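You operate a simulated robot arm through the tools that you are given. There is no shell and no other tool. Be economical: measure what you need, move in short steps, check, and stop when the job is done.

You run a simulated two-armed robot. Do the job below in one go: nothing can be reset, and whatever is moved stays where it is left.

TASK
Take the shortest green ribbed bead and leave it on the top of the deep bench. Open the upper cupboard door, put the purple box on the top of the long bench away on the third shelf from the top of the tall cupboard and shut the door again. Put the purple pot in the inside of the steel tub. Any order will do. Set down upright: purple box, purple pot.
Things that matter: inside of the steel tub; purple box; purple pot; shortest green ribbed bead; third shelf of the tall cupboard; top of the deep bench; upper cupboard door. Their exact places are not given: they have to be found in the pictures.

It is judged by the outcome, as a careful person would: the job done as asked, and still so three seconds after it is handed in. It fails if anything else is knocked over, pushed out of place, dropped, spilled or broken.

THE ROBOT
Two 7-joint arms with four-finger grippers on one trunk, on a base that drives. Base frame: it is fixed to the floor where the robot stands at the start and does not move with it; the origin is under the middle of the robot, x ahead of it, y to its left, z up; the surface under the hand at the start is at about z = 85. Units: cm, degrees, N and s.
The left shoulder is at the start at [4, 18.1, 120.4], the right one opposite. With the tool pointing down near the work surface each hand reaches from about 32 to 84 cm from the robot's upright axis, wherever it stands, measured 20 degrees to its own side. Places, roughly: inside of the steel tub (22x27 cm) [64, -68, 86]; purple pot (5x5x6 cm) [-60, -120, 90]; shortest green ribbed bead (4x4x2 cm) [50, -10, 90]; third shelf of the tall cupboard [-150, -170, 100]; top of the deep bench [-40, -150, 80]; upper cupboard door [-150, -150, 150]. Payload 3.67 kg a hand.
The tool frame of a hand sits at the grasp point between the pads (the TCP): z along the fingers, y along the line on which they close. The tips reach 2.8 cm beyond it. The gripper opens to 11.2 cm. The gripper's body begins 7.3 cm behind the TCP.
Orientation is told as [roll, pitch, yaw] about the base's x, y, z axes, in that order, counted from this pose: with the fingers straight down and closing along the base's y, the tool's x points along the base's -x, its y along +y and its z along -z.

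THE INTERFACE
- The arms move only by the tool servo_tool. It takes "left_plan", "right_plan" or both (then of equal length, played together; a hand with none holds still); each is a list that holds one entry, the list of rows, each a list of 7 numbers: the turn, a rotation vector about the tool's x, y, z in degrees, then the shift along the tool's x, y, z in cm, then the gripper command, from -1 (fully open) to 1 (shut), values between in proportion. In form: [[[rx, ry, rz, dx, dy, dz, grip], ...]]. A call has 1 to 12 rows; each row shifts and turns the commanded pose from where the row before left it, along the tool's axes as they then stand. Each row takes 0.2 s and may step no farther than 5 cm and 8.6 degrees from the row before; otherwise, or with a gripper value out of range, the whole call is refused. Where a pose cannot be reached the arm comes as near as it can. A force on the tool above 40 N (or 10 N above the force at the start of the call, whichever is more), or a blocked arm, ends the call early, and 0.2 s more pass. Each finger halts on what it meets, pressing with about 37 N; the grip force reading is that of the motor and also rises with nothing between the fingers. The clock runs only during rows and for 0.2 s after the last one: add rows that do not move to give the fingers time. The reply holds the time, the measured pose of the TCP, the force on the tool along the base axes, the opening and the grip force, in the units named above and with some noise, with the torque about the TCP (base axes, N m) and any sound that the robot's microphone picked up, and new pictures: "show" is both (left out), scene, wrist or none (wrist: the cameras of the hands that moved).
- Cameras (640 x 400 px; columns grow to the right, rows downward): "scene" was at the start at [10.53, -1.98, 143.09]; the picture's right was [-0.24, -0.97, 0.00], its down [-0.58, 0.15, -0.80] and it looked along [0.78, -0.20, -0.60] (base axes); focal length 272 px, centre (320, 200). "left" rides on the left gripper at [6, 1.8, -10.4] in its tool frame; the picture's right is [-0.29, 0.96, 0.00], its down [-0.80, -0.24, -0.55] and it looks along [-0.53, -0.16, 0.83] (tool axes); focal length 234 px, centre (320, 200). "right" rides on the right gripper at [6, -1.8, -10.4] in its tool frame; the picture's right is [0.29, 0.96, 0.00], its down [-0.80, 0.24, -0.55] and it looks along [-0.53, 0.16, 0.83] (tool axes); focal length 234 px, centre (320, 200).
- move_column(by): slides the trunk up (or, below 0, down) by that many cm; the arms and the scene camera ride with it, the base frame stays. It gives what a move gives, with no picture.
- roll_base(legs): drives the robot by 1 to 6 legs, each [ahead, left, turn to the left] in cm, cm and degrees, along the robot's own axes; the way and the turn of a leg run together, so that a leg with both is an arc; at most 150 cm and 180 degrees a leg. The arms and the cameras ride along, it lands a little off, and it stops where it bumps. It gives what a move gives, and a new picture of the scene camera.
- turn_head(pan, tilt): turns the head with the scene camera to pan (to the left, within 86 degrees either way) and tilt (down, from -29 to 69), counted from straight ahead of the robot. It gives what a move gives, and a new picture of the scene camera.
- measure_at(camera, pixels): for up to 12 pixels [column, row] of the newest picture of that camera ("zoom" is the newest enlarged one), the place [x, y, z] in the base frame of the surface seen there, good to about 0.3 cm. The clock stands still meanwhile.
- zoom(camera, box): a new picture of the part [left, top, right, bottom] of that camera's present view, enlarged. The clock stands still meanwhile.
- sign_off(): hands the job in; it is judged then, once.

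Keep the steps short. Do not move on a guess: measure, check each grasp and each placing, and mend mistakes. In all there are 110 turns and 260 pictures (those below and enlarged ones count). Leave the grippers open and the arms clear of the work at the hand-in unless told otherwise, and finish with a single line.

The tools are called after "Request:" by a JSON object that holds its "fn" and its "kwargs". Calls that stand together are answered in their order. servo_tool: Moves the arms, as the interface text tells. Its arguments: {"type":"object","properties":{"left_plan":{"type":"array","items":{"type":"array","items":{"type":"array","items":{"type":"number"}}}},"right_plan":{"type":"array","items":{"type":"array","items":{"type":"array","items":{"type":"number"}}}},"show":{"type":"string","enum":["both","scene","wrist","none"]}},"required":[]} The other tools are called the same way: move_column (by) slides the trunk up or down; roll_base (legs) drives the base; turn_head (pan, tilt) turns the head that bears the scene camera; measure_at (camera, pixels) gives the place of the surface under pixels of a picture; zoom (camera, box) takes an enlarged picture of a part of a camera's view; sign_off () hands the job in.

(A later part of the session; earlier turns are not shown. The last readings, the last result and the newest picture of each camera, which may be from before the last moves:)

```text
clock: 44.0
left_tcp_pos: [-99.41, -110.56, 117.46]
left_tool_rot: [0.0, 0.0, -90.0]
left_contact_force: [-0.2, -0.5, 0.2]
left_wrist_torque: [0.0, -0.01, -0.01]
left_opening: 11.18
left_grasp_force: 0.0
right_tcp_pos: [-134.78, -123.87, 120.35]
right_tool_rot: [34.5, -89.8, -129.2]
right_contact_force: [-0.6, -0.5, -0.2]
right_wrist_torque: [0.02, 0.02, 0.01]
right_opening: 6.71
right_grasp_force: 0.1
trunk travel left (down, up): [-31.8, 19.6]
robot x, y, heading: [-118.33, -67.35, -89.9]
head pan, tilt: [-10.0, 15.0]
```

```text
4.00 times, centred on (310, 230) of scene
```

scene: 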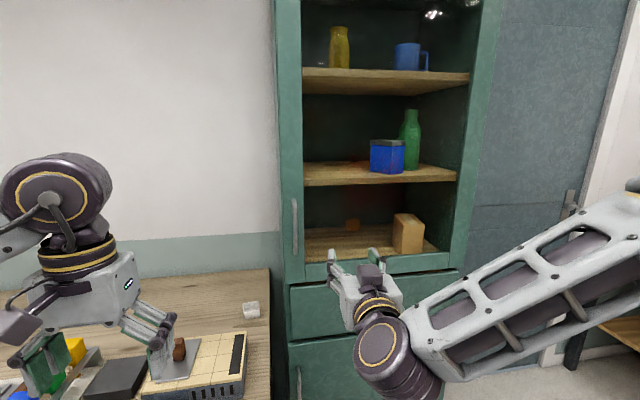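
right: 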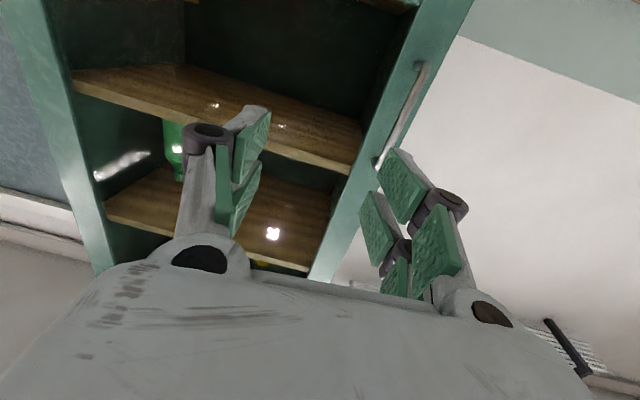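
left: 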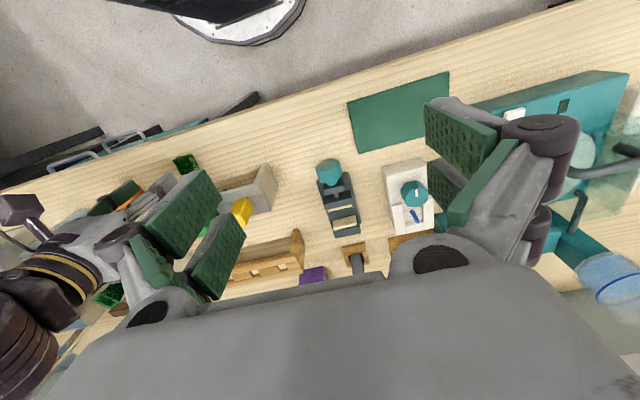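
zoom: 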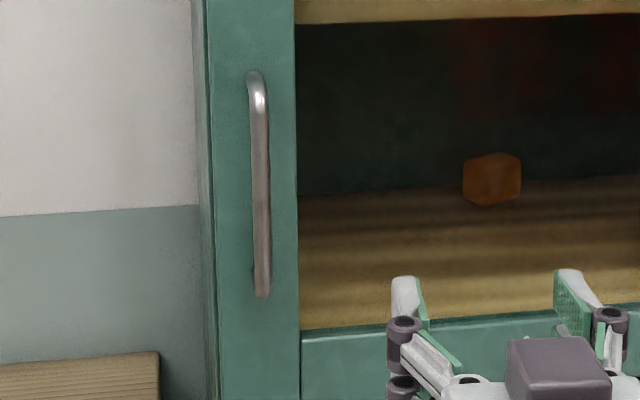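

The bar centre is at about [-125.8,-145.4]. I'll shift the hand sideways, advance onto the bar and close.

Request:
{"fn": "servo_tool", "kwargs": {"right_plan": [[[0, 0, 0, 0, 3.6, 0, -0.2], [0, 0, 0, 0, 3.6, 0, -0.2], [0, 0, 0, 0, 3.5, 0, -0.2], [0, 0, 0, 0, 0, 5, -0.2], [0, 0, 0, 0, 0, 5, -0.2], [0, 0, 0, 0, 0, 5, -0.2], [0, 0, 0, 0, 0, 3, -0.2], [0, 0, 0, 0, 0, 2.3, -0.2], [0, 0, 0, 0, 0, 0, 0.4], [0, 0, 0, 0, 0, 0, 1], [0, 0, 0, 0, 0, 0, 1], [0, 0, 0, 0, 0, 0, 1]]]}}

```text
clock: 46.6
left_tcp_pos: [-99.25, -110.58, 117.39]
left_tool_rot: [-0.1, -0.1, -90.1]
left_contact_force: [-0.1, -1.2, 0.3]
left_wrist_torque: [0.04, -0.04, -0.02]
left_opening: 11.2
left_grasp_force: 0.1
right_tcp_pos: [-130.1, -142.46, 124.35]
right_tool_rot: [10.4, -89.5, -105.0]
right_contact_force: [-0.8, 0.1, 0.1]
right_wrist_torque: [0.02, 0.0, -0.01]
right_opening: 0.0
right_grasp_force: 35.7
right hand out of reach, approached as far as the arm can: row 3, 4, 5, 6, 7, 8
trunk travel left (down, up): [-31.8, 19.6]
robot x, y, heading: [-119.01, -67.99, -90.2]
head pan, tilt: [-10.0, 15.0]
```

scene: 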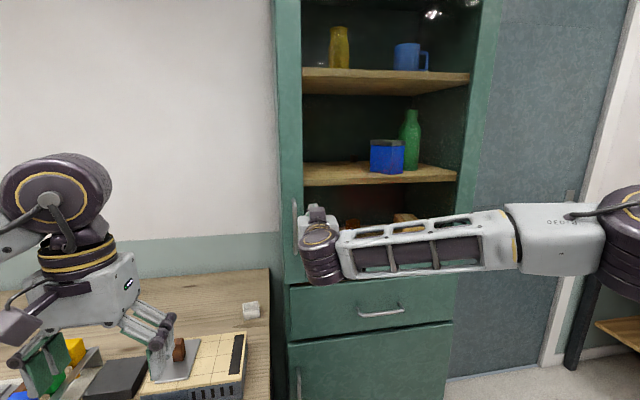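
right: 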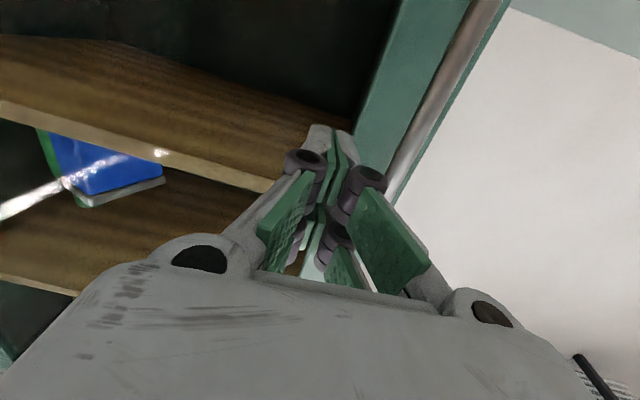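

The reach fell short and the fingers closed on nothing at [-130,-142]. I'll open, retract and reposition the base farther left, so the handle lies on the right arm's own side.

Request:
{"fn": "servo_tool", "kwargs": {"right_plan": [[[0, 0, 0, 0, 0, -4, 1], [0, 0, 0, 0, 0, -5, 1], [0, 0, 0, 0, 0, -5, -0.2], [0, 0, 0, 0, 0, -4, -0.2], [0, 0, 0, 0, 0, 0, -0.2]]], "show": "none"}}

Request:
{"fn": "roll_base", "kwargs": {"legs": [[4, 15, 0]]}}

```text
clock: 47.8
left_tcp_pos: [-99.32, -110.79, 117.36]
left_tool_rot: [-0.1, 0.0, -90.0]
left_contact_force: [0.0, 0.4, -1.1]
left_wrist_torque: [0.01, 0.0, -0.01]
left_opening: 11.19
left_grasp_force: 0.1
right_tcp_pos: [-128.73, -124.6, 124.49]
right_tool_rot: [30.8, -89.8, -125.3]
right_contact_force: [-0.1, 0.0, -0.3]
right_wrist_torque: [-0.05, 0.01, -0.01]
right_opening: 6.72
right_grasp_force: 0.0
trunk travel left (down, up): [-31.8, 19.6]
robot x, y, heading: [-118.74, -67.99, -90.0]
head pan, tilt: [-10.0, 15.0]
```

```text
clock: 49.2
left_tcp_pos: [-84.13, -114.41, 117.46]
left_tool_rot: [0.0, 0.0, -89.8]
left_contact_force: [-0.1, 0.2, 0.1]
left_wrist_torque: [-0.03, 0.0, 0.0]
left_opening: 11.21
left_grasp_force: 0.0
right_tcp_pos: [-113.49, -128.55, 124.58]
right_tool_rot: [46.5, -89.8, -140.9]
right_contact_force: [0.3, -0.6, 1.0]
right_wrist_torque: [0.0, 0.0, 0.0]
right_opening: 6.72
right_grasp_force: 0.1
trunk travel left (down, up): [-31.8, 19.6]
robot x, y, heading: [-103.23, -71.93, -89.9]
head pan, tilt: [-10.0, 15.0]
```

scene: 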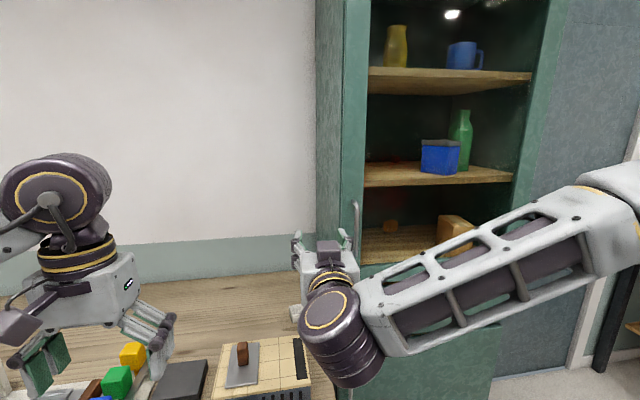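

I'm now better placed. I'll shift the hand 11 cm to the right and 3.6 cm down, and advance 14 cm without closing yet.

Request:
{"fn": "servo_tool", "kwargs": {"right_plan": [[[0, 0, 0, 1.2, -3.65, 0, -0.2], [0, 0, 0, 1.2, -3.65, 0, -0.2], [0, 0, 0, 1.2, -3.65, 0, -0.2], [0, 0, 0, 0, 0, 5, -0.2], [0, 0, 0, 0, 0, 5, -0.2], [0, 0, 0, 0, 0, 4, -0.2], [0, 0, 0, 0, 0, 0, -0.2]]], "show": "wrist"}}

```text
clock: 50.8
left_tcp_pos: [-84.14, -114.43, 117.47]
left_tool_rot: [0.0, 0.0, -89.9]
left_contact_force: [-0.7, 0.7, -0.6]
left_wrist_torque: [-0.04, -0.03, 0.01]
left_opening: 11.18
left_grasp_force: 0.1
right_tcp_pos: [-124.15, -127.7, 120.94]
right_tool_rot: [36.4, -89.8, -130.9]
right_contact_force: [-0.4, 0.1, 0.2]
right_wrist_torque: [-0.02, -0.04, 0.01]
right_opening: 6.72
right_grasp_force: 0.2
right hand out of reach, approached as far as the arm can: row 4, 5, 6
trunk travel left (down, up): [-31.8, 19.6]
robot x, y, heading: [-103.95, -71.98, -89.9]
head pan, tilt: [-10.0, 15.0]
```

right: 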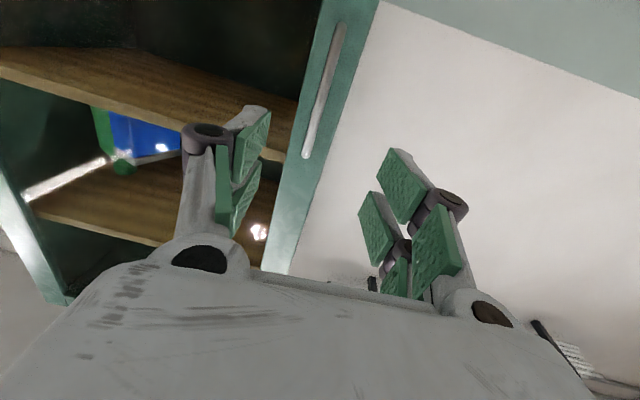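

The arm is stuck at a wrist limit with the hand square-on. Its elbow sits out to the right, so pointing the hand forward-left should free it, and that also suits the door's swing. I'll yaw the hand 40° left.

Request:
{"fn": "servo_tool", "kwargs": {"right_plan": [[[-8, 0, 0, 0, 0, 0, -0.2], [-8, 0, 0, 0, 0, 0, -0.2], [-8, 0, 0, 0, 0, 0, -0.2], [-8, 0, 0, 0, 0, 0, -0.2], [-8, 0, 0, 0, 0, 0, -0.2], [0, 0, 0, 0, 0, 2, -0.2], [0, 0, 0, 0, 0, 0, -0.2]]], "show": "scene"}}

```text
clock: 52.4
left_tcp_pos: [-84.06, -114.44, 117.42]
left_tool_rot: [-0.1, -0.1, -89.9]
left_contact_force: [0.2, 0.3, -0.3]
left_wrist_torque: [-0.02, 0.03, 0.04]
left_opening: 11.22
left_grasp_force: 0.1
right_tcp_pos: [-123.35, -127.07, 123.13]
right_tool_rot: [58.7, -89.4, -149.7]
right_contact_force: [0.3, 0.9, 0.8]
right_wrist_torque: [0.04, 0.02, -0.01]
right_opening: 6.73
right_grasp_force: 0.0
right hand out of reach, approached as far as the arm can: row 1, 2, 3, 4, 5, 6
trunk travel left (down, up): [-31.8, 19.6]
robot x, y, heading: [-103.95, -72.0, -89.9]
head pan, tilt: [-10.0, 15.0]
```

scene: 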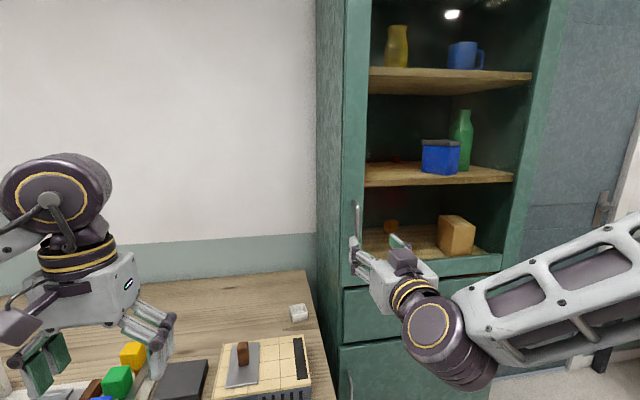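

The wrist still refuses. I'll lift the back of the hand so the fingers point about 30° below level, then try the yaw again.

Request:
{"fn": "servo_tool", "kwargs": {"right_plan": [[[0, 8, 0, 0, 0, 0, -0.2], [0, 8, 0, 0, 0, 0, -0.2], [0, 8, 0, 0, 0, 0, -0.2], [0, 8, 0, 0, 0, 0, -0.2], [0, 0, 0, 0, 0, 0, -0.2], [0, 0, 0, 0, -2, 0, -0.2], [0, 0, 0, -1, 0, 2, -0.2], [0, 0, 0, -1.5, 0, 3, -0.2], [0, 0, 0, -1.5, 0, 3, -0.2], [0, 0, 0, 0, 0, 0, -0.2]]], "show": "scene"}}

```text
clock: 54.6
left_tcp_pos: [-84.17, -114.34, 117.39]
left_tool_rot: [0.0, -0.1, -89.8]
left_contact_force: [0.0, 0.4, -0.1]
left_wrist_torque: [-0.03, -0.01, 0.01]
left_opening: 11.2
left_grasp_force: 0.1
right_tcp_pos: [-125.43, -135.85, 122.32]
right_tool_rot: [0.9, -57.8, -91.6]
right_contact_force: [1.0, 0.8, -1.2]
right_wrist_torque: [0.01, -0.02, 0.0]
right_opening: 6.71
right_grasp_force: 0.1
trunk travel left (down, up): [-31.8, 19.6]
robot x, y, heading: [-103.37, -71.84, -90.0]
head pan, tilt: [-10.0, 15.0]
```

scene: 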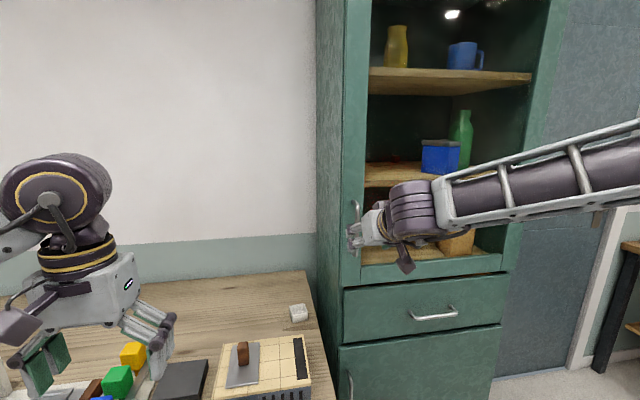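

That works, and the arm moves freely at this tilt. I'll yaw it 24° left and advance onto the bar in the same call.

Request:
{"fn": "servo_tool", "kwargs": {"right_plan": [[[-6.8, 0, -4.3, 0, 0, 0, -0.2], [-6.8, 0, -4.3, 0, 0, 0, -0.2], [-6.8, 0, -4.3, 0, 0, 0, -0.2], [0, 0, 0, -1.23, -1.27, 2.46, -0.2], [0, 0, 0, -1.23, -1.27, 2.46, -0.2], [0, 0, 0, -0.8, -0.8, 1.6, -0.2], [0, 0, 0, 0, 0, 0, -0.2]]]}}

```text
clock: 56.2
left_tcp_pos: [-84.1, -114.39, 117.39]
left_tool_rot: [0.0, 0.1, -89.9]
left_contact_force: [1.0, 0.2, 0.1]
left_wrist_torque: [-0.01, -0.02, 0.02]
left_opening: 11.21
left_grasp_force: 0.0
right_tcp_pos: [-125.86, -143.76, 121.44]
right_tool_rot: [0.8, -58.0, -67.5]
right_contact_force: [0.4, -1.1, 0.0]
right_wrist_torque: [0.0, 0.04, -0.01]
right_opening: 6.73
right_grasp_force: 0.1
trunk travel left (down, up): [-31.8, 19.6]
robot x, y, heading: [-103.5, -71.61, -90.0]
head pan, tilt: [-10.0, 15.0]
```

scene: 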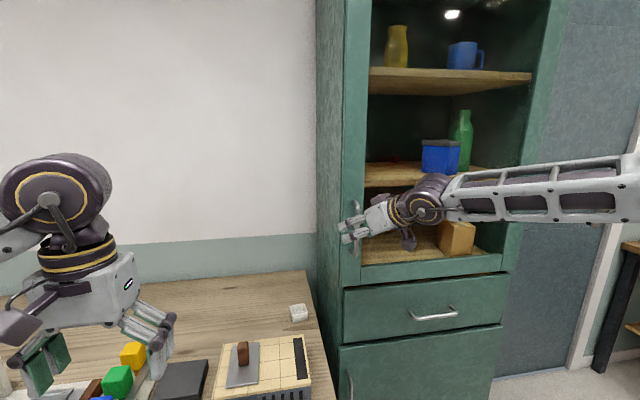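
right: 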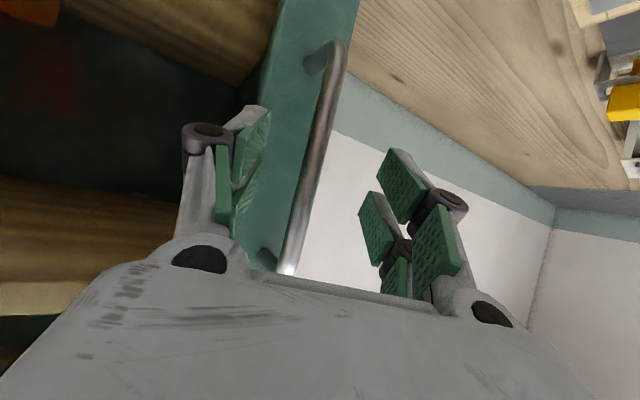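

The bar sits between the fingers. I'll go 1.2 cm deeper and close.

Request:
{"fn": "servo_tool", "kwargs": {"right_plan": [[[0, 0, 0, -0.6, -0.45, 0.95, -0.2], [0, 0, 0, 0, 0, 0, 0.4], [0, 0, 0, 0, 0, 0, 0.8], [0, 0, 0, 0, 0, 0, 1], [0, 0, 0, 0, 0, 0, 1], [0, 0, 0, 0, 0, 0, 1]]], "show": "wrist"}}

```text
clock: 57.6
left_tcp_pos: [-84.13, -114.42, 117.3]
left_tool_rot: [0.0, -0.1, -89.9]
left_contact_force: [0.2, -0.2, 0.1]
left_wrist_torque: [0.02, 0.01, -0.01]
left_opening: 11.2
left_grasp_force: 0.1
right_tcp_pos: [-125.73, -145.15, 121.4]
right_tool_rot: [0.7, -57.9, -67.5]
right_contact_force: [-1.9, -0.9, -1.6]
right_wrist_torque: [-0.31, 0.51, 0.02]
right_opening: 1.11
right_grasp_force: 45.1
trunk travel left (down, up): [-31.8, 19.6]
robot x, y, heading: [-103.44, -71.62, -89.9]
head pan, tilt: [-10.0, 15.0]
```

right: 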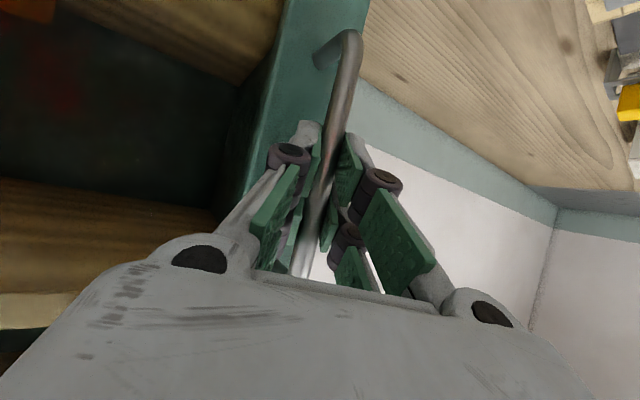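

The bar is gripped at 1.1 cm. I'll pull gently along the arc for the first ~10°.

Request:
{"fn": "servo_tool", "kwargs": {"right_plan": [[[0, 0, 0, 0.6, 0.3, -0.9, 1], [0, 0, 0, 0.6, 0.3, -0.9, 1], [0, 0, 0, 1.14, 0.6, -1.83, 1], [0, 0, 0, 1.17, 0.41, -1.87, 1], [0, 0, 0, 1.17, 0.41, -1.87, 1], [0, 0, 0, 0, 0, 0, 1]]], "show": "scene"}}

```text
clock: 59.0
left_tcp_pos: [-84.02, -114.53, 117.38]
left_tool_rot: [-0.2, 0.0, -89.9]
left_contact_force: [0.5, -0.2, -0.5]
left_wrist_torque: [0.02, -0.01, -0.01]
left_opening: 11.21
left_grasp_force: 0.1
right_tcp_pos: [-127.24, -136.27, 121.41]
right_tool_rot: [0.8, -57.9, -67.4]
right_contact_force: [4.9, 0.7, -3.7]
right_wrist_torque: [-0.78, 0.16, -0.02]
right_opening: 1.13
right_grasp_force: 44.6
trunk travel left (down, up): [-31.8, 19.6]
robot x, y, heading: [-103.55, -71.93, -89.8]
head pan, tilt: [-10.0, 15.0]
```

scene: 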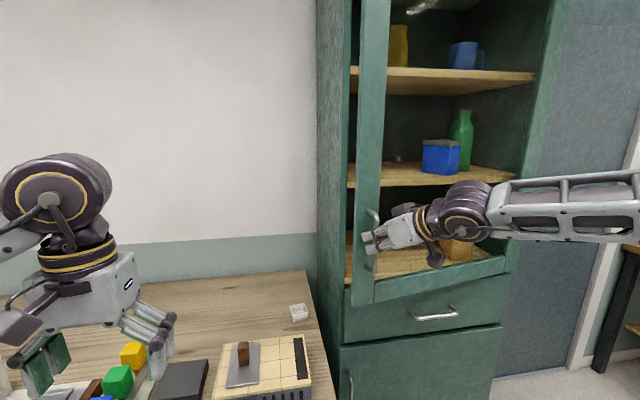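

The door swings freely. I'll continue along the arc to about 40°.

Request:
{"fn": "servo_tool", "kwargs": {"right_plan": [[[0, 0, 0, 2.37, 0.43, -3.79, 1], [0, 0, 0, 2.37, 0.04, -3.8, 1], [0, 0, 0, 2.36, -0.35, -3.78, 1], [0, 0, 0, 2.34, -0.73, -3.75, 1], [0, 0, 0, 2.3, -1.11, -3.68, 1], [0, 0, 0, 2.25, -1.49, -3.6, 1], [0, 0, 0, 0, 0, 0, 1]]], "show": "scene"}}

```text
clock: 59.7
left_tcp_pos: [-84.06, -114.27, 117.35]
left_tool_rot: [-0.1, -0.2, -89.9]
left_contact_force: [-0.6, 0.1, 0.4]
left_wrist_torque: [0.01, -0.03, -0.01]
left_opening: 11.19
left_grasp_force: 0.0
right_tcp_pos: [-130.35, -127.13, 121.17]
right_tool_rot: [1.4, -58.0, -67.3]
right_contact_force: [13.6, 7.4, 9.6]
right_wrist_torque: [0.17, 1.2, -0.12]
right_opening: 1.14
right_grasp_force: 44.8
trunk travel left (down, up): [-31.8, 19.6]
robot x, y, heading: [-103.69, -72.09, -89.6]
head pan, tilt: [-10.0, 15.0]
stopped in row 3 (right hand): the force on the tool passed its limit at 70 N (the readings are from after the stop); the commanded pose is now the measured one
```

scene: 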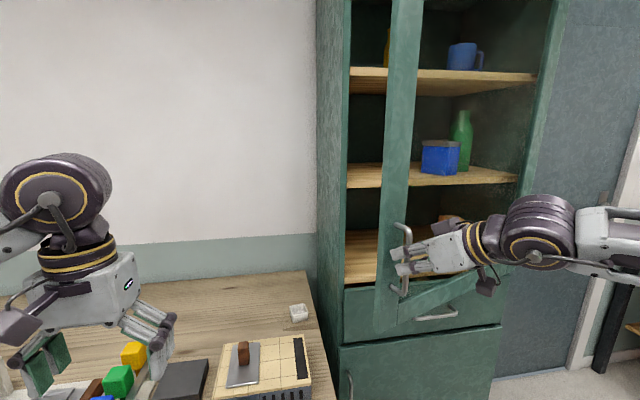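

The force limit tripped, most likely from speed, and the door is open about 20°. The measured points fit a hinge near [-178.5,-149.3]. I'll continue at half speed.

Request:
{"fn": "servo_tool", "kwargs": {"right_plan": [[[0, 0, 0, 0.98, -0.15, -1.56, 1], [0, 0, 0, 0.98, -0.15, -1.56, 1], [0, 0, 0, 0.97, -0.27, -1.56, 1], [0, 0, 0, 0.97, -0.27, -1.55, 1], [0, 0, 0, 0.96, -0.39, -1.53, 1], [0, 0, 0, 0.96, -0.39, -1.53, 1], [0, 0, 0, 0.94, -0.52, -1.51, 1], [0, 0, 0, 0.94, -0.52, -1.51, 1], [0, 0, 0, 0.92, -0.64, -1.47, 1], [0, 0, 0, 0.92, -0.64, -1.47, 1], [0, 0, 0, 0, 0, 0, 1]]], "show": "scene"}}

```text
clock: 60.3
left_tcp_pos: [-83.91, -114.18, 117.42]
left_tool_rot: [-0.1, -0.1, -89.8]
left_contact_force: [0.1, -0.8, -0.6]
left_wrist_torque: [0.02, -0.02, 0.01]
left_opening: 11.17
left_grasp_force: 0.1
right_tcp_pos: [-131.47, -124.6, 121.14]
right_tool_rot: [1.4, -58.0, -67.0]
right_contact_force: [15.6, 8.7, 9.0]
right_wrist_torque: [-0.59, 1.13, -0.06]
right_opening: 1.14
right_grasp_force: 45.1
trunk travel left (down, up): [-31.8, 19.6]
robot x, y, heading: [-104.07, -71.84, -89.8]
head pan, tilt: [-10.0, 15.0]
stopped in row 2 (right hand): the force on the tool passed its limit at 50 N (the readings are from after the stop); the commanded pose is now the measured one
```

scene: 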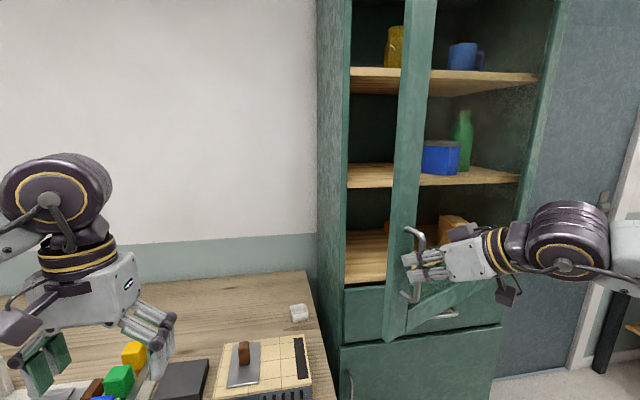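

The reaction points outward along the door, so I was cutting inside the arc. I'll pull more slowly with an outward bias.

Request:
{"fn": "servo_tool", "kwargs": {"right_plan": [[[0, 0, 0, 0.4, 0, -0.7, 1], [0, 0, 0, 0.64, -0.05, -1.02, 1], [0, 0, 0, 0.64, -0.08, -1.02, 1], [0, 0, 0, 0.64, -0.1, -1.02, 1], [0, 0, 0, 0.64, -0.13, -1.02, 1], [0, 0, 0, 0.64, -0.16, -1.02, 1], [0, 0, 0, 0.64, -0.19, -1.02, 1], [0, 0, 0, 0.64, -0.22, -1.02, 1], [0, 0, 0, 0.64, -0.25, -1.02, 1], [0, 0, 0, 0, 0, 0, 1]]], "show": "wrist"}}

```text
clock: 62.5
left_tcp_pos: [-83.98, -114.3, 117.41]
left_tool_rot: [-0.1, -0.1, -90.0]
left_contact_force: [0.4, 0.2, 0.1]
left_wrist_torque: [-0.01, 0.0, 0.01]
left_opening: 11.21
left_grasp_force: 0.1
right_tcp_pos: [-137.01, -115.71, 120.92]
right_tool_rot: [1.6, -57.8, -67.6]
right_contact_force: [6.0, 3.8, 15.5]
right_wrist_torque: [-0.87, 1.12, -0.07]
right_opening: 1.14
right_grasp_force: 44.8
trunk travel left (down, up): [-31.8, 19.6]
robot x, y, heading: [-103.54, -72.31, -90.1]
head pan, tilt: [-10.0, 15.0]
```

right: 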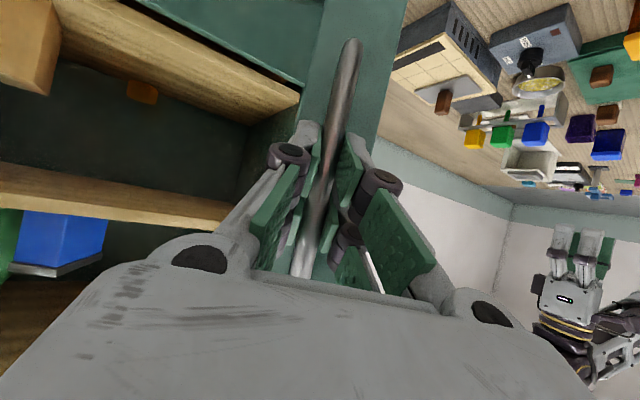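

That works. The door is at about 35° and the hinge is confirmed near [-178.3,-149.2] with radius 52.7. I'll continue slowly to about 57°, easing z up a little.

Request:
{"fn": "servo_tool", "kwargs": {"right_plan": [[[0, 0, 0, 0.68, -0.55, -1.64, 1], [0, 0, 0, 0.92, -0.6, -1.47, 1], [0, 0, 0, 0.91, -0.67, -1.45, 1], [0, 0, 0, 0.89, -0.73, -1.42, 1], [0, 0, 0, 0.88, -0.79, -1.41, 1], [0, 0, 0, 0.86, -0.85, -1.38, 1], [0, 0, 0, 0.85, -0.9, -1.36, 1], [0, 0, 0, 0.83, -0.96, -1.32, 1], [0, 0, 0, 0.81, -1.02, -1.3, 1], [0, 0, 0, 0.79, -1.07, -1.26, 1], [0, 0, 0, 0.77, -1.12, -1.23, 1], [0, 0, 0, 0, 0, 0, 1]]], "show": "scene"}}

```text
clock: 62.8
left_tcp_pos: [-84.0, -114.21, 117.38]
left_tool_rot: [-0.1, -0.2, -89.9]
left_contact_force: [-0.6, 0.0, 0.3]
left_wrist_torque: [0.02, -0.02, 0.03]
left_opening: 11.19
left_grasp_force: 0.0
right_tcp_pos: [-137.36, -115.27, 120.67]
right_tool_rot: [1.7, -57.2, -67.5]
right_contact_force: [10.9, 9.8, 7.1]
right_wrist_torque: [0.03, 1.92, -0.06]
right_opening: 1.16
right_grasp_force: 44.9
trunk travel left (down, up): [-31.8, 19.6]
robot x, y, heading: [-103.58, -71.8, -89.8]
head pan, tilt: [-10.0, 15.0]
stopped in row 1 (right hand): the force on the tool passed its limit at 52 N (the readings are from after the stop); the commanded pose is now the measured one
```

scene: 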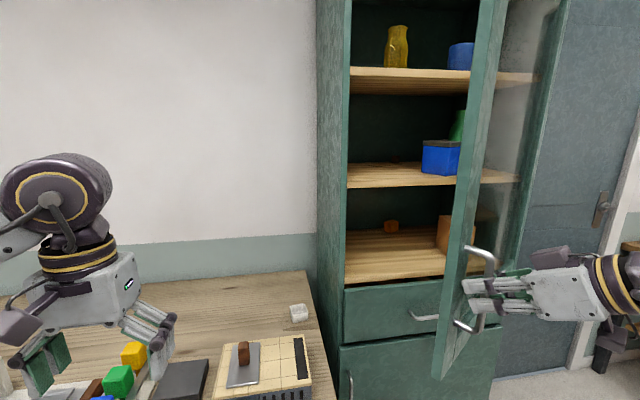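

The limit trips on starting too fast, since gentle 1.2 cm rows worked. I'll continue that way.

Request:
{"fn": "servo_tool", "kwargs": {"right_plan": [[[0, 0, 0, 0.2, -0.1, -0.3, 1], [0, 0, 0, 0.4, -0.22, -0.6, 1], [0, 0, 0, 0.6, -0.35, -0.96, 1], [0, 0, 0, 0.6, -0.37, -0.96, 1], [0, 0, 0, 0.59, -0.4, -0.95, 1], [0, 0, 0, 0.59, -0.42, -0.94, 1], [0, 0, 0, 0.58, -0.45, -0.93, 1], [0, 0, 0, 0.58, -0.47, -0.92, 1], [0, 0, 0, 0.57, -0.5, -0.91, 1], [0, 0, 0, 0.57, -0.52, -0.9, 1], [0, 0, 0, 0.56, -0.55, -0.89, 1], [0, 0, 0, 0.55, -0.57, -0.88, 1]]], "show": "none"}}

```text
clock: 63.5
left_tcp_pos: [-83.97, -114.14, 117.42]
left_tool_rot: [-0.1, 0.0, -89.9]
left_contact_force: [-0.4, 0.2, 0.2]
left_wrist_torque: [0.08, -0.04, 0.0]
left_opening: 11.21
left_grasp_force: 0.0
right_tcp_pos: [-138.18, -114.41, 119.77]
right_tool_rot: [2.5, -56.2, -68.1]
right_contact_force: [18.0, 15.1, 14.3]
right_wrist_torque: [-0.64, 2.25, -0.06]
right_opening: 1.23
right_grasp_force: 45.5
trunk travel left (down, up): [-31.8, 19.6]
robot x, y, heading: [-103.55, -71.89, -89.8]
head pan, tilt: [-10.0, 15.0]
stopped in row 3 (right hand): the force on the tool passed its limit at 93 N (the readings are from after the stop); the commanded pose is now the measured one
```

Something binds with this grip at about 37°. The door is ajar enough, so I'll let go, back the right hand off, and push the door from inside with the left hand instead.

Request:
{"fn": "servo_tool", "kwargs": {"right_plan": [[[0, 0, 0, 0, 0, 0, 0], [0, 0, 0, 0, 0, 0, -0.3], [0, 0, 0, 0, 0, 0, -0.3], [0, 0, 0, 0, 0, -3, -0.3], [0, 0, 0, 0, 0, -5, -0.3], [0, 0, 0, 0, 0, -5, -0.3], [0, 0, 0, 0, 0, 0, -0.3]]], "show": "scene"}}

```text
clock: 65.1
left_tcp_pos: [-84.06, -114.4, 117.31]
left_tool_rot: [0.1, 0.0, -89.9]
left_contact_force: [-0.7, -0.5, -0.6]
left_wrist_torque: [0.04, 0.03, 0.0]
left_opening: 11.18
left_grasp_force: 0.0
right_tcp_pos: [-143.28, -104.86, 126.58]
right_tool_rot: [3.5, -55.4, -69.5]
right_contact_force: [0.2, 2.8, 4.8]
right_wrist_torque: [0.14, 0.15, -0.1]
right_opening: 7.3
right_grasp_force: 0.1
trunk travel left (down, up): [-31.8, 19.6]
robot x, y, heading: [-103.54, -71.58, -89.9]
head pan, tilt: [-10.0, 15.0]
```

scene: 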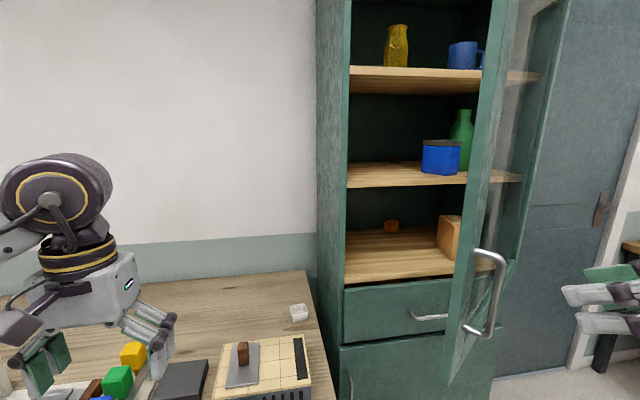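

The door edge is visible, and I'd push from inside with the left hand while driving right. I'll measure the door edge, check the space to the right, and pull the right hand back.

Request:
{"fn": "measure_at", "kwargs": {"camera": "scene", "pixels": [[468, 230], [478, 150], [448, 370], [478, 230], [455, 310]]}}

Request:
{"fn": "servo_tool", "kwargs": {"right_plan": [[[0, 0, 0, 1.9, 0, -2.7, -0.3], [0, 0, 0, 1.9, 0, -2.7, -0.3], [0, 0, 0, 1.9, 0, -2.7, -0.3], [0, 0, 0, 0, 0, 0, -0.3]]], "left_plan": [[[0, 0, 0, 0, 0, -3, 1], [0, 0, 0, 0, 0, 0, 1], [0, 0, 0, 0, 0, 0, 1], [0, 0, 0, 0, 0, 0, 1]]], "show": "none"}}

Request:
{"fn": "turn_head", "kwargs": {"pan": -60, "tilt": 30}}

```text
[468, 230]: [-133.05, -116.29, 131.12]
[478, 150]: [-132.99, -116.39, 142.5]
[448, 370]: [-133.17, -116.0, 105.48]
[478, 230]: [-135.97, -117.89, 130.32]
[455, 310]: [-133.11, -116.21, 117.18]
```

```text
clock: 66.1
left_tcp_pos: [-84.18, -114.31, 120.27]
left_tool_rot: [0.0, 0.1, -89.9]
left_contact_force: [-0.6, 0.1, 0.3]
left_wrist_torque: [0.02, 0.02, 0.01]
left_opening: 0.0
left_grasp_force: 28.0
right_tcp_pos: [-146.99, -95.76, 126.76]
right_tool_rot: [3.4, -55.8, -69.5]
right_contact_force: [0.0, 0.3, 0.4]
right_wrist_torque: [-0.01, 0.01, 0.02]
right_opening: 7.28
right_grasp_force: 0.0
trunk travel left (down, up): [-31.8, 19.6]
robot x, y, heading: [-103.72, -72.22, -89.6]
head pan, tilt: [-10.0, 15.0]
```

```text
clock: 67.3
left_tcp_pos: [-84.12, -114.33, 120.33]
left_tool_rot: [0.0, 0.1, -90.0]
left_contact_force: [0.1, 0.8, -0.4]
left_wrist_torque: [-0.03, 0.03, -0.03]
left_opening: 0.0
left_grasp_force: 35.6
right_tcp_pos: [-146.89, -95.84, 126.78]
right_tool_rot: [3.4, -55.8, -69.4]
right_contact_force: [-0.1, 0.7, -0.1]
right_wrist_torque: [-0.01, 0.01, 0.01]
right_opening: 7.25
right_grasp_force: 0.1
trunk travel left (down, up): [-31.8, 19.6]
robot x, y, heading: [-103.77, -71.63, -89.9]
head pan, tilt: [-60.0, 30.0]
```

scene: 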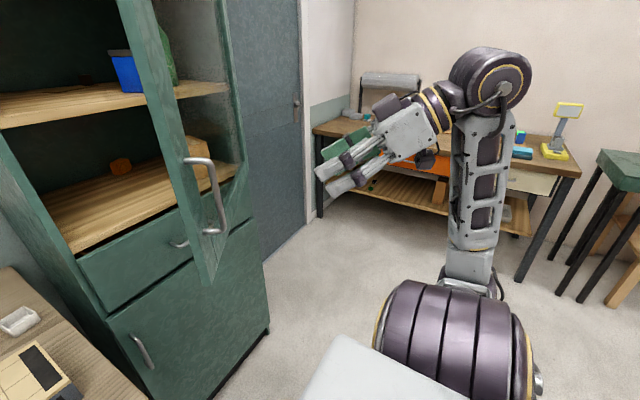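

There is plenty of space to the right. The door edge is at [-133.1,-116.2]. I'll drive the robot right and a bit back.

Request:
{"fn": "roll_base", "kwargs": {"legs": [[-8, -33, 0]]}}

Request:
{"fn": "turn_head", "kwargs": {"pan": 5, "tilt": 25}}

```text
clock: 69.5
left_tcp_pos: [-117.35, -106.37, 120.33]
left_tool_rot: [0.1, 0.0, -90.1]
left_contact_force: [-0.8, 1.2, 0.2]
left_wrist_torque: [0.0, 0.02, 0.01]
left_opening: 0.0
left_grasp_force: 35.7
right_tcp_pos: [-180.17, -87.5, 126.78]
right_tool_rot: [3.3, -55.7, -69.7]
right_contact_force: [0.6, 0.5, -0.6]
right_wrist_torque: [-0.05, -0.03, 0.0]
right_opening: 7.29
right_grasp_force: 0.1
trunk travel left (down, up): [-31.8, 19.6]
robot x, y, heading: [-136.51, -64.01, -90.1]
head pan, tilt: [-60.0, 30.0]
```

scene: 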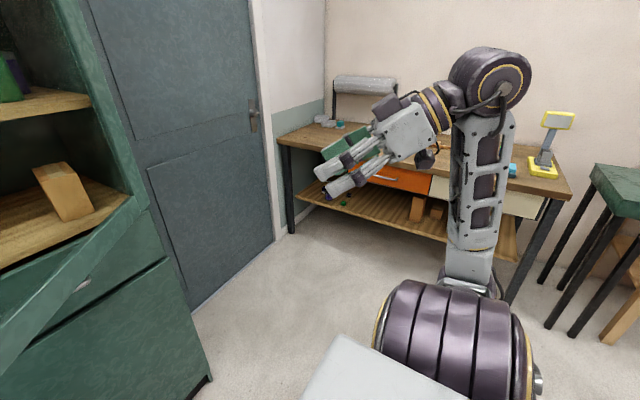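

```text
clock: 70.9
left_tcp_pos: [-117.34, -106.3, 120.32]
left_tool_rot: [0.0, 0.0, -90.1]
left_contact_force: [0.3, -0.3, -0.1]
left_wrist_torque: [0.0, 0.03, -0.01]
left_opening: 0.01
left_grasp_force: 36.1
right_tcp_pos: [-180.1, -87.58, 126.71]
right_tool_rot: [3.2, -55.9, -69.6]
right_contact_force: [0.2, -0.4, -0.7]
right_wrist_torque: [0.01, 0.0, 0.01]
right_opening: 7.27
right_grasp_force: 0.2
trunk travel left (down, up): [-31.8, 19.6]
robot x, y, heading: [-136.24, -63.72, -90.0]
head pan, tilt: [5.0, 25.0]
```

scene: 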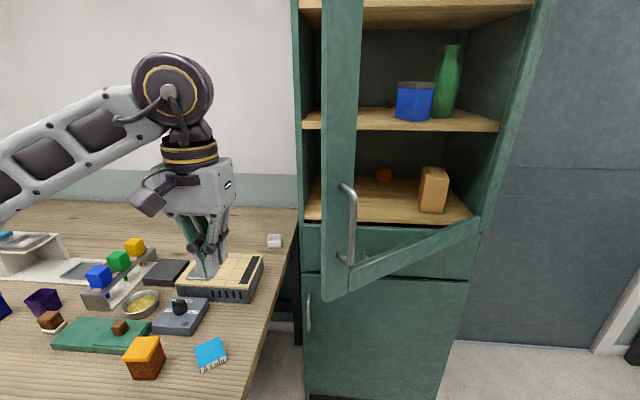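

I'll move the left hand forward, past and inside the door edge.

Request:
{"fn": "servo_tool", "kwargs": {"left_plan": [[[0, 0, 0, -4.2, -0.3, 0, 1], [0, 0, 0, -4.2, -0.3, 0, 1], [0, 0, 0, -4.2, -0.3, 0, 1], [0, 0, 0, -4.2, -0.3, 0, 1], [0, 0, 0, -4.2, -0.3, 0, 1], [0, 0, 0, 0, -3, 0, 1], [0, 0, 0, 0, -3, 0, 1], [0, 0, 0, 0, 0, 0, 1]]], "show": "scene"}}

```text
clock: 72.7
left_tcp_pos: [-124.66, -127.32, 120.3]
left_tool_rot: [-0.1, 0.0, -90.1]
left_contact_force: [0.4, 0.2, -0.7]
left_wrist_torque: [-0.01, 0.02, 0.04]
left_opening: 0.01
left_grasp_force: 35.6
right_tcp_pos: [-180.08, -87.54, 126.82]
right_tool_rot: [3.3, -55.8, -69.6]
right_contact_force: [-0.5, -0.3, 0.1]
right_wrist_torque: [0.01, 0.0, -0.06]
right_opening: 7.3
right_grasp_force: 0.0
trunk travel left (down, up): [-31.8, 19.6]
robot x, y, heading: [-136.32, -63.93, -90.3]
head pan, tilt: [5.0, 25.0]
```

scene: 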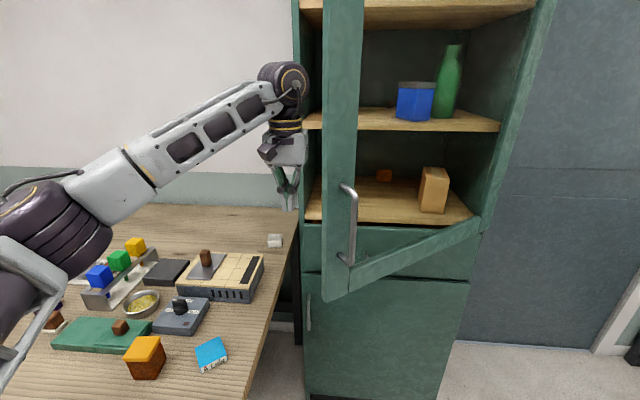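

The hand is inside the door edge. I'll shift 5 cm to the right, then sweep outward along an arc gently.

Request:
{"fn": "servo_tool", "kwargs": {"left_plan": [[[0, 0, 0, 0, -2.5, 0, 1], [0, 0, 0, 0, -2.5, 0, 1], [0, 0, 0, 1.6, -0.75, 0, 1], [0, 0, 0, 1.6, -0.8, 0, 1], [0, 0, 0, 1.55, -0.9, 0, 1], [0, 0, 0, 1.5, -1, 0, 1], [0, 0, 0, 1.5, -1, 0, 1], [0, 0, 0, 1.45, -1.1, 0, 1], [0, 0, 0, 1.4, -1.15, 0, 1], [0, 0, 0, 1.35, -1.2, 0, 1], [0, 0, 0, 1.3, -1.25, 0, 1], [0, 0, 0, 0, 0, 0, 1]]], "show": "scene"}}

```text
clock: 75.3
left_tcp_pos: [-139.08, -114.25, 120.41]
left_tool_rot: [0.0, 0.0, -90.2]
left_contact_force: [-0.4, 0.1, -0.5]
left_wrist_torque: [0.04, 0.0, 0.03]
left_opening: 0.0
left_grasp_force: 36.0
right_tcp_pos: [-180.15, -87.48, 126.69]
right_tool_rot: [3.2, -55.8, -69.6]
right_contact_force: [-0.1, -0.6, -0.7]
right_wrist_torque: [0.0, -0.02, -0.02]
right_opening: 7.28
right_grasp_force: 0.1
trunk travel left (down, up): [-31.8, 19.6]
robot x, y, heading: [-136.49, -63.78, -90.0]
head pan, tilt: [5.0, 25.0]
```

scene: 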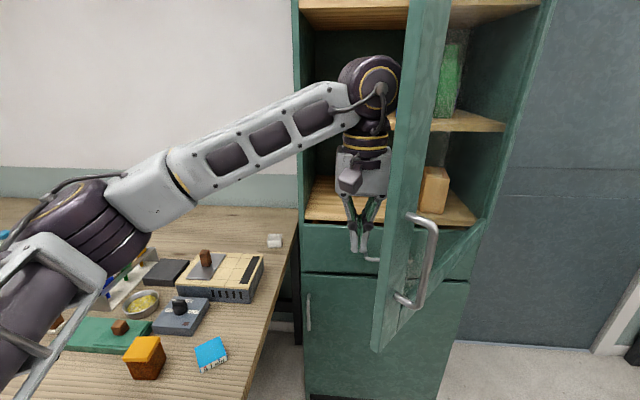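

The door is at about 55°. I'll keep following the arc.

Request:
{"fn": "servo_tool", "kwargs": {"left_plan": [[[0, 0, 0, 1.39, -1.3, 0, 1], [0, 0, 0, 1.35, -1.35, 0, 1], [0, 0, 0, 1.3, -1.39, 0, 1], [0, 0, 0, 1.25, -1.44, 0, 1], [0, 0, 0, 1.2, -1.48, 0, 1], [0, 0, 0, 1.14, -1.52, 0, 1], [0, 0, 0, 1.09, -1.56, 0, 1], [0, 0, 0, 1.03, -1.6, 0, 1], [0, 0, 0, 0.98, -1.63, 0, 1], [0, 0, 0, 0.92, -1.66, 0, 1], [0, 0, 0, 0.86, -1.69, 0, 1], [0, 0, 0, 0.8, -1.72, 0, 1]]], "show": "scene"}}

```text
clock: 77.9
left_tcp_pos: [-157.47, -100.66, 120.32]
left_tool_rot: [0.0, 0.1, -90.1]
left_contact_force: [-0.2, 0.4, 0.3]
left_wrist_torque: [-0.01, 0.0, -0.03]
left_opening: 0.01
left_grasp_force: 36.2
right_tcp_pos: [-180.21, -87.48, 126.74]
right_tool_rot: [3.4, -55.8, -69.7]
right_contact_force: [0.2, -0.6, 0.4]
right_wrist_torque: [-0.01, 0.0, 0.01]
right_opening: 7.28
right_grasp_force: 0.0
trunk travel left (down, up): [-31.8, 19.6]
robot x, y, heading: [-136.57, -63.76, -90.2]
head pan, tilt: [5.0, 25.0]
```

scene: 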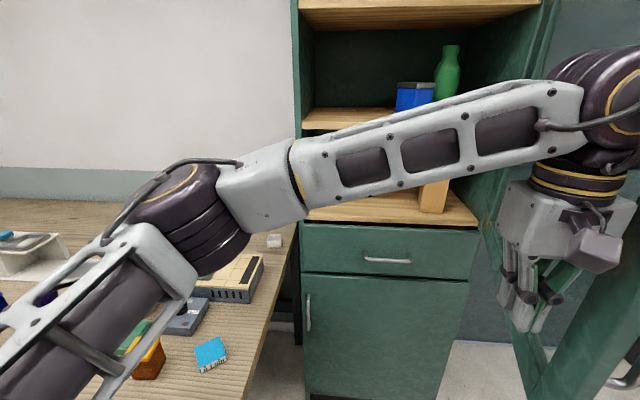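

The door is at about 80°. A few more rows, then I'll withdraw the left hand and look.

Request:
{"fn": "servo_tool", "kwargs": {"left_plan": [[[0, 0, 0, 0.7, -1.8, 0, 1], [0, 0, 0, 0.6, -1.8, 0, 1], [0, 0, 0, 0.5, -1.8, 0, 1], [0, 0, 0, 0.4, -1.8, 0, 1], [0, 0, 0, 0, 0, 0, 1], [0, 0, 0, 0, 4, 0, 1], [0, 0, 0, 0, 5, 0, 1], [0, 0, 0, 0, 5, 0, 1], [0, 0, 0, 0, 5, 0, 1], [0, 0, 0, 0, 5, 0, 1], [0, 0, 0, 0, 5, 0, 1]]], "show": "none"}}

Request:
{"fn": "turn_head", "kwargs": {"pan": -25, "tilt": 25}}

```text
clock: 80.3
left_tcp_pos: [-135.25, -98.41, 120.4]
left_tool_rot: [-0.1, -0.1, -90.2]
left_contact_force: [0.1, 0.0, 0.8]
left_wrist_torque: [0.03, 0.03, 0.01]
left_opening: 0.0
left_grasp_force: 35.9
right_tcp_pos: [-179.87, -87.43, 126.95]
right_tool_rot: [3.2, -55.9, -69.7]
right_contact_force: [0.0, -0.1, -0.7]
right_wrist_torque: [0.0, 0.06, -0.02]
right_opening: 7.28
right_grasp_force: 0.1
trunk travel left (down, up): [-31.8, 19.6]
robot x, y, heading: [-136.51, -64.11, -90.1]
head pan, tilt: [5.0, 25.0]
```

```text
clock: 81.2
left_tcp_pos: [-135.47, -98.56, 120.43]
left_tool_rot: [0.0, -0.1, -90.1]
left_contact_force: [0.2, -0.6, -0.3]
left_wrist_torque: [-0.02, 0.0, 0.04]
left_opening: 0.0
left_grasp_force: 35.9
right_tcp_pos: [-180.2, -87.56, 126.62]
right_tool_rot: [3.2, -55.8, -69.6]
right_contact_force: [0.0, 0.2, -0.5]
right_wrist_torque: [0.04, 0.02, -0.04]
right_opening: 7.3
right_grasp_force: 0.1
trunk travel left (down, up): [-31.8, 19.6]
robot x, y, heading: [-136.86, -64.1, -89.9]
head pan, tilt: [-25.0, 25.0]
```

scene: 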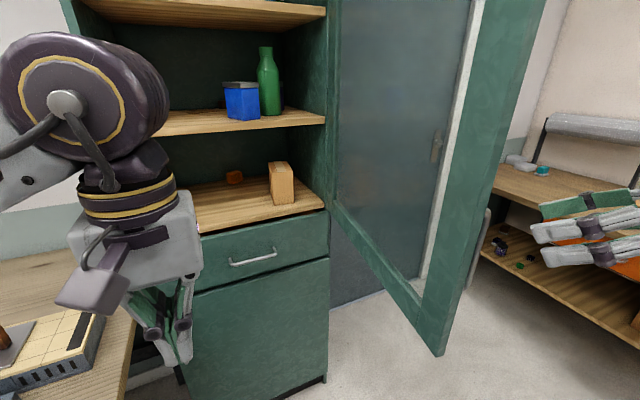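

The door stands at about 90° and out of the way, so I'll leave it open. Next I'll fetch the pot with the right hand. I'll back off first and then drive left to the pot.

Request:
{"fn": "roll_base", "kwargs": {"legs": [[-12, 0, 0], [0, 94, 0]]}}

Request:
{"fn": "servo_tool", "kwargs": {"right_plan": [[[0, 8, 0, 0, 0, 0, -0.4], [0, 8, 0, 0, 0, 0, -0.4], [0, 8, 0, 0, 0, 0, -0.4], [0, 8, 0, 0, 0, 0, -0.4], [0, 8, 0, 0, 0, 0, -0.4], [0, 8, 0, 0, 0, 0, -0.4], [0, 7.8, 0, 0, 0, 0, -0.4], [0, 0, 7, 0, 0, 0, -0.4], [0, 0, 7, 0, 0, 0, -0.4], [0, 0, 6.4, 0, 0, 0, -0.4]]], "left_plan": [[[0, 0, 0, 0, 4, -2, -1], [0, 0, 0, 0, 4, 0, -1], [0, 0, 0, 0, 4, 0, -1], [0, 0, 0, 0, 4, 0, -1], [0, 0, 0, 0, 4, 0, -1], [0, 0, 0, 0, 0, 0, -1], [0, 0, 0, 0, 0, 0, -1], [0, 0, 0, 0, 0, 0, -1], [0, 0, 0, 0, 0, 0, -1], [0, 0, 0, 0, 0, 0, -1]]], "show": "none"}}

Request:
{"fn": "turn_head", "kwargs": {"pan": -15, "tilt": 40}}

```text
clock: 87.2
left_tcp_pos: [-39.72, -86.22, 120.42]
left_tool_rot: [0.0, 0.0, -89.5]
left_contact_force: [-0.2, -0.8, 0.8]
left_wrist_torque: [-0.01, 0.01, 0.0]
left_opening: 0.0
left_grasp_force: 35.6
right_tcp_pos: [-84.57, -75.77, 126.81]
right_tool_rot: [3.4, -55.8, -69.1]
right_contact_force: [-0.6, 0.2, 0.3]
right_wrist_torque: [-0.02, 0.03, 0.0]
right_opening: 7.28
right_grasp_force: 0.0
trunk travel left (down, up): [-31.8, 19.6]
robot x, y, heading: [-41.1, -50.89, -89.5]
head pan, tilt: [-25.0, 25.0]
```

scene: 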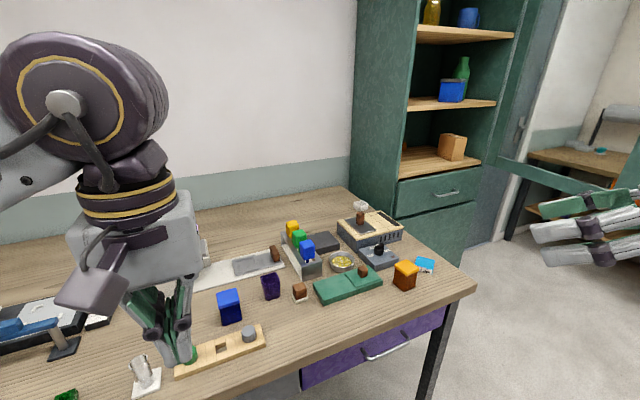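

```text
clock: 89.4
left_tcp_pos: [-19.71, -86.35, 122.27]
left_tool_rot: [-0.1, 0.0, -89.6]
left_contact_force: [0.2, 0.7, 0.0]
left_wrist_torque: [0.0, -0.03, -0.01]
left_opening: 11.19
left_grasp_force: 0.0
right_tcp_pos: [-82.89, -76.41, 126.36]
right_tool_rot: [1.8, 0.7, -86.8]
right_contact_force: [0.3, 0.5, -0.6]
right_wrist_torque: [0.02, 0.02, 0.0]
right_opening: 7.82
right_grasp_force: 0.0
right hand out of reach, approached as far as the arm can: row 6, 7
trunk travel left (down, up): [-31.8, 19.6]
robot x, y, heading: [-41.02, -51.44, -89.6]
head pan, tilt: [-25.0, 25.0]
```

```text
clock: 90.2
left_tcp_pos: [-19.72, -86.27, 122.39]
left_tool_rot: [0.0, 0.0, -89.6]
left_contact_force: [-0.9, 0.1, 0.7]
left_wrist_torque: [0.0, 0.0, 0.01]
left_opening: 11.21
left_grasp_force: 0.0
right_tcp_pos: [-82.88, -76.18, 126.34]
right_tool_rot: [1.8, 0.5, -86.8]
right_contact_force: [-0.5, 0.4, -0.2]
right_wrist_torque: [-0.01, -0.01, 0.01]
right_opening: 7.84
right_grasp_force: 0.0
trunk travel left (down, up): [-31.8, 19.6]
robot x, y, heading: [-41.67, -51.57, -89.5]
head pan, tilt: [-15.0, 40.0]
```

scene: 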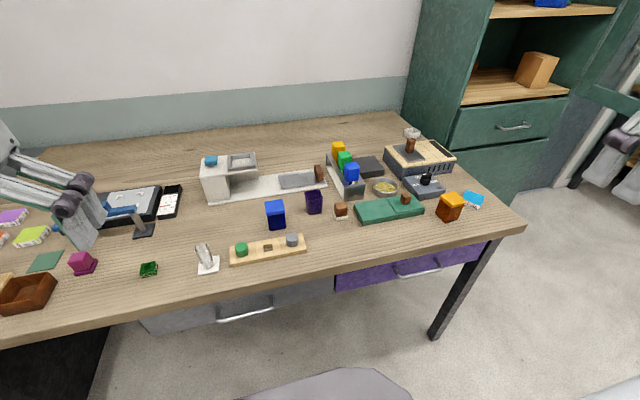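

The bead is still in place at (148,269). The pot is at (314,201), so I'll zoom in and measure.

Request:
{"fn": "zoom", "kwargs": {"camera": "scene", "box": [255, 175, 355, 235]}}

Request:
{"fn": "measure_at", "kwargs": {"camera": "zoom", "pixels": [[322, 115], [440, 95], [350, 170], [460, 145], [390, 195], [352, 240], [390, 130], [250, 195], [540, 200], [545, 235]]}}

```text
6.40 times, centred on (305, 205) of scene
```

zoom: 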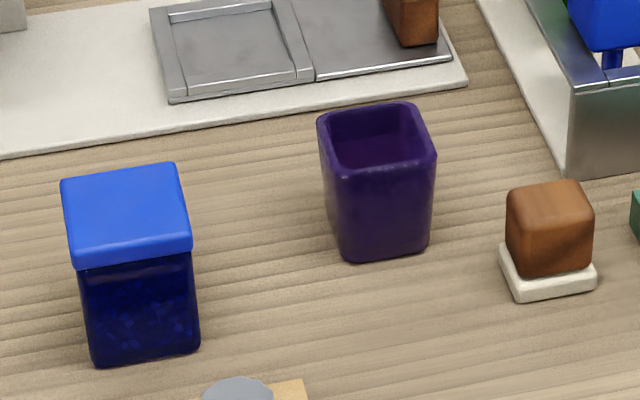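

```text
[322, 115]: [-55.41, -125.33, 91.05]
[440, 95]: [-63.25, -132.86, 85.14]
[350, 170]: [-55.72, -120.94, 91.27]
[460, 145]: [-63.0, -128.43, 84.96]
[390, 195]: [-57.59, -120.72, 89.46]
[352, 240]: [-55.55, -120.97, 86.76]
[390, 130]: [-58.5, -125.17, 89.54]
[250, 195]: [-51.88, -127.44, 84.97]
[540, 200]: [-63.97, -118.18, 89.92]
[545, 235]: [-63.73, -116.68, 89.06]
```

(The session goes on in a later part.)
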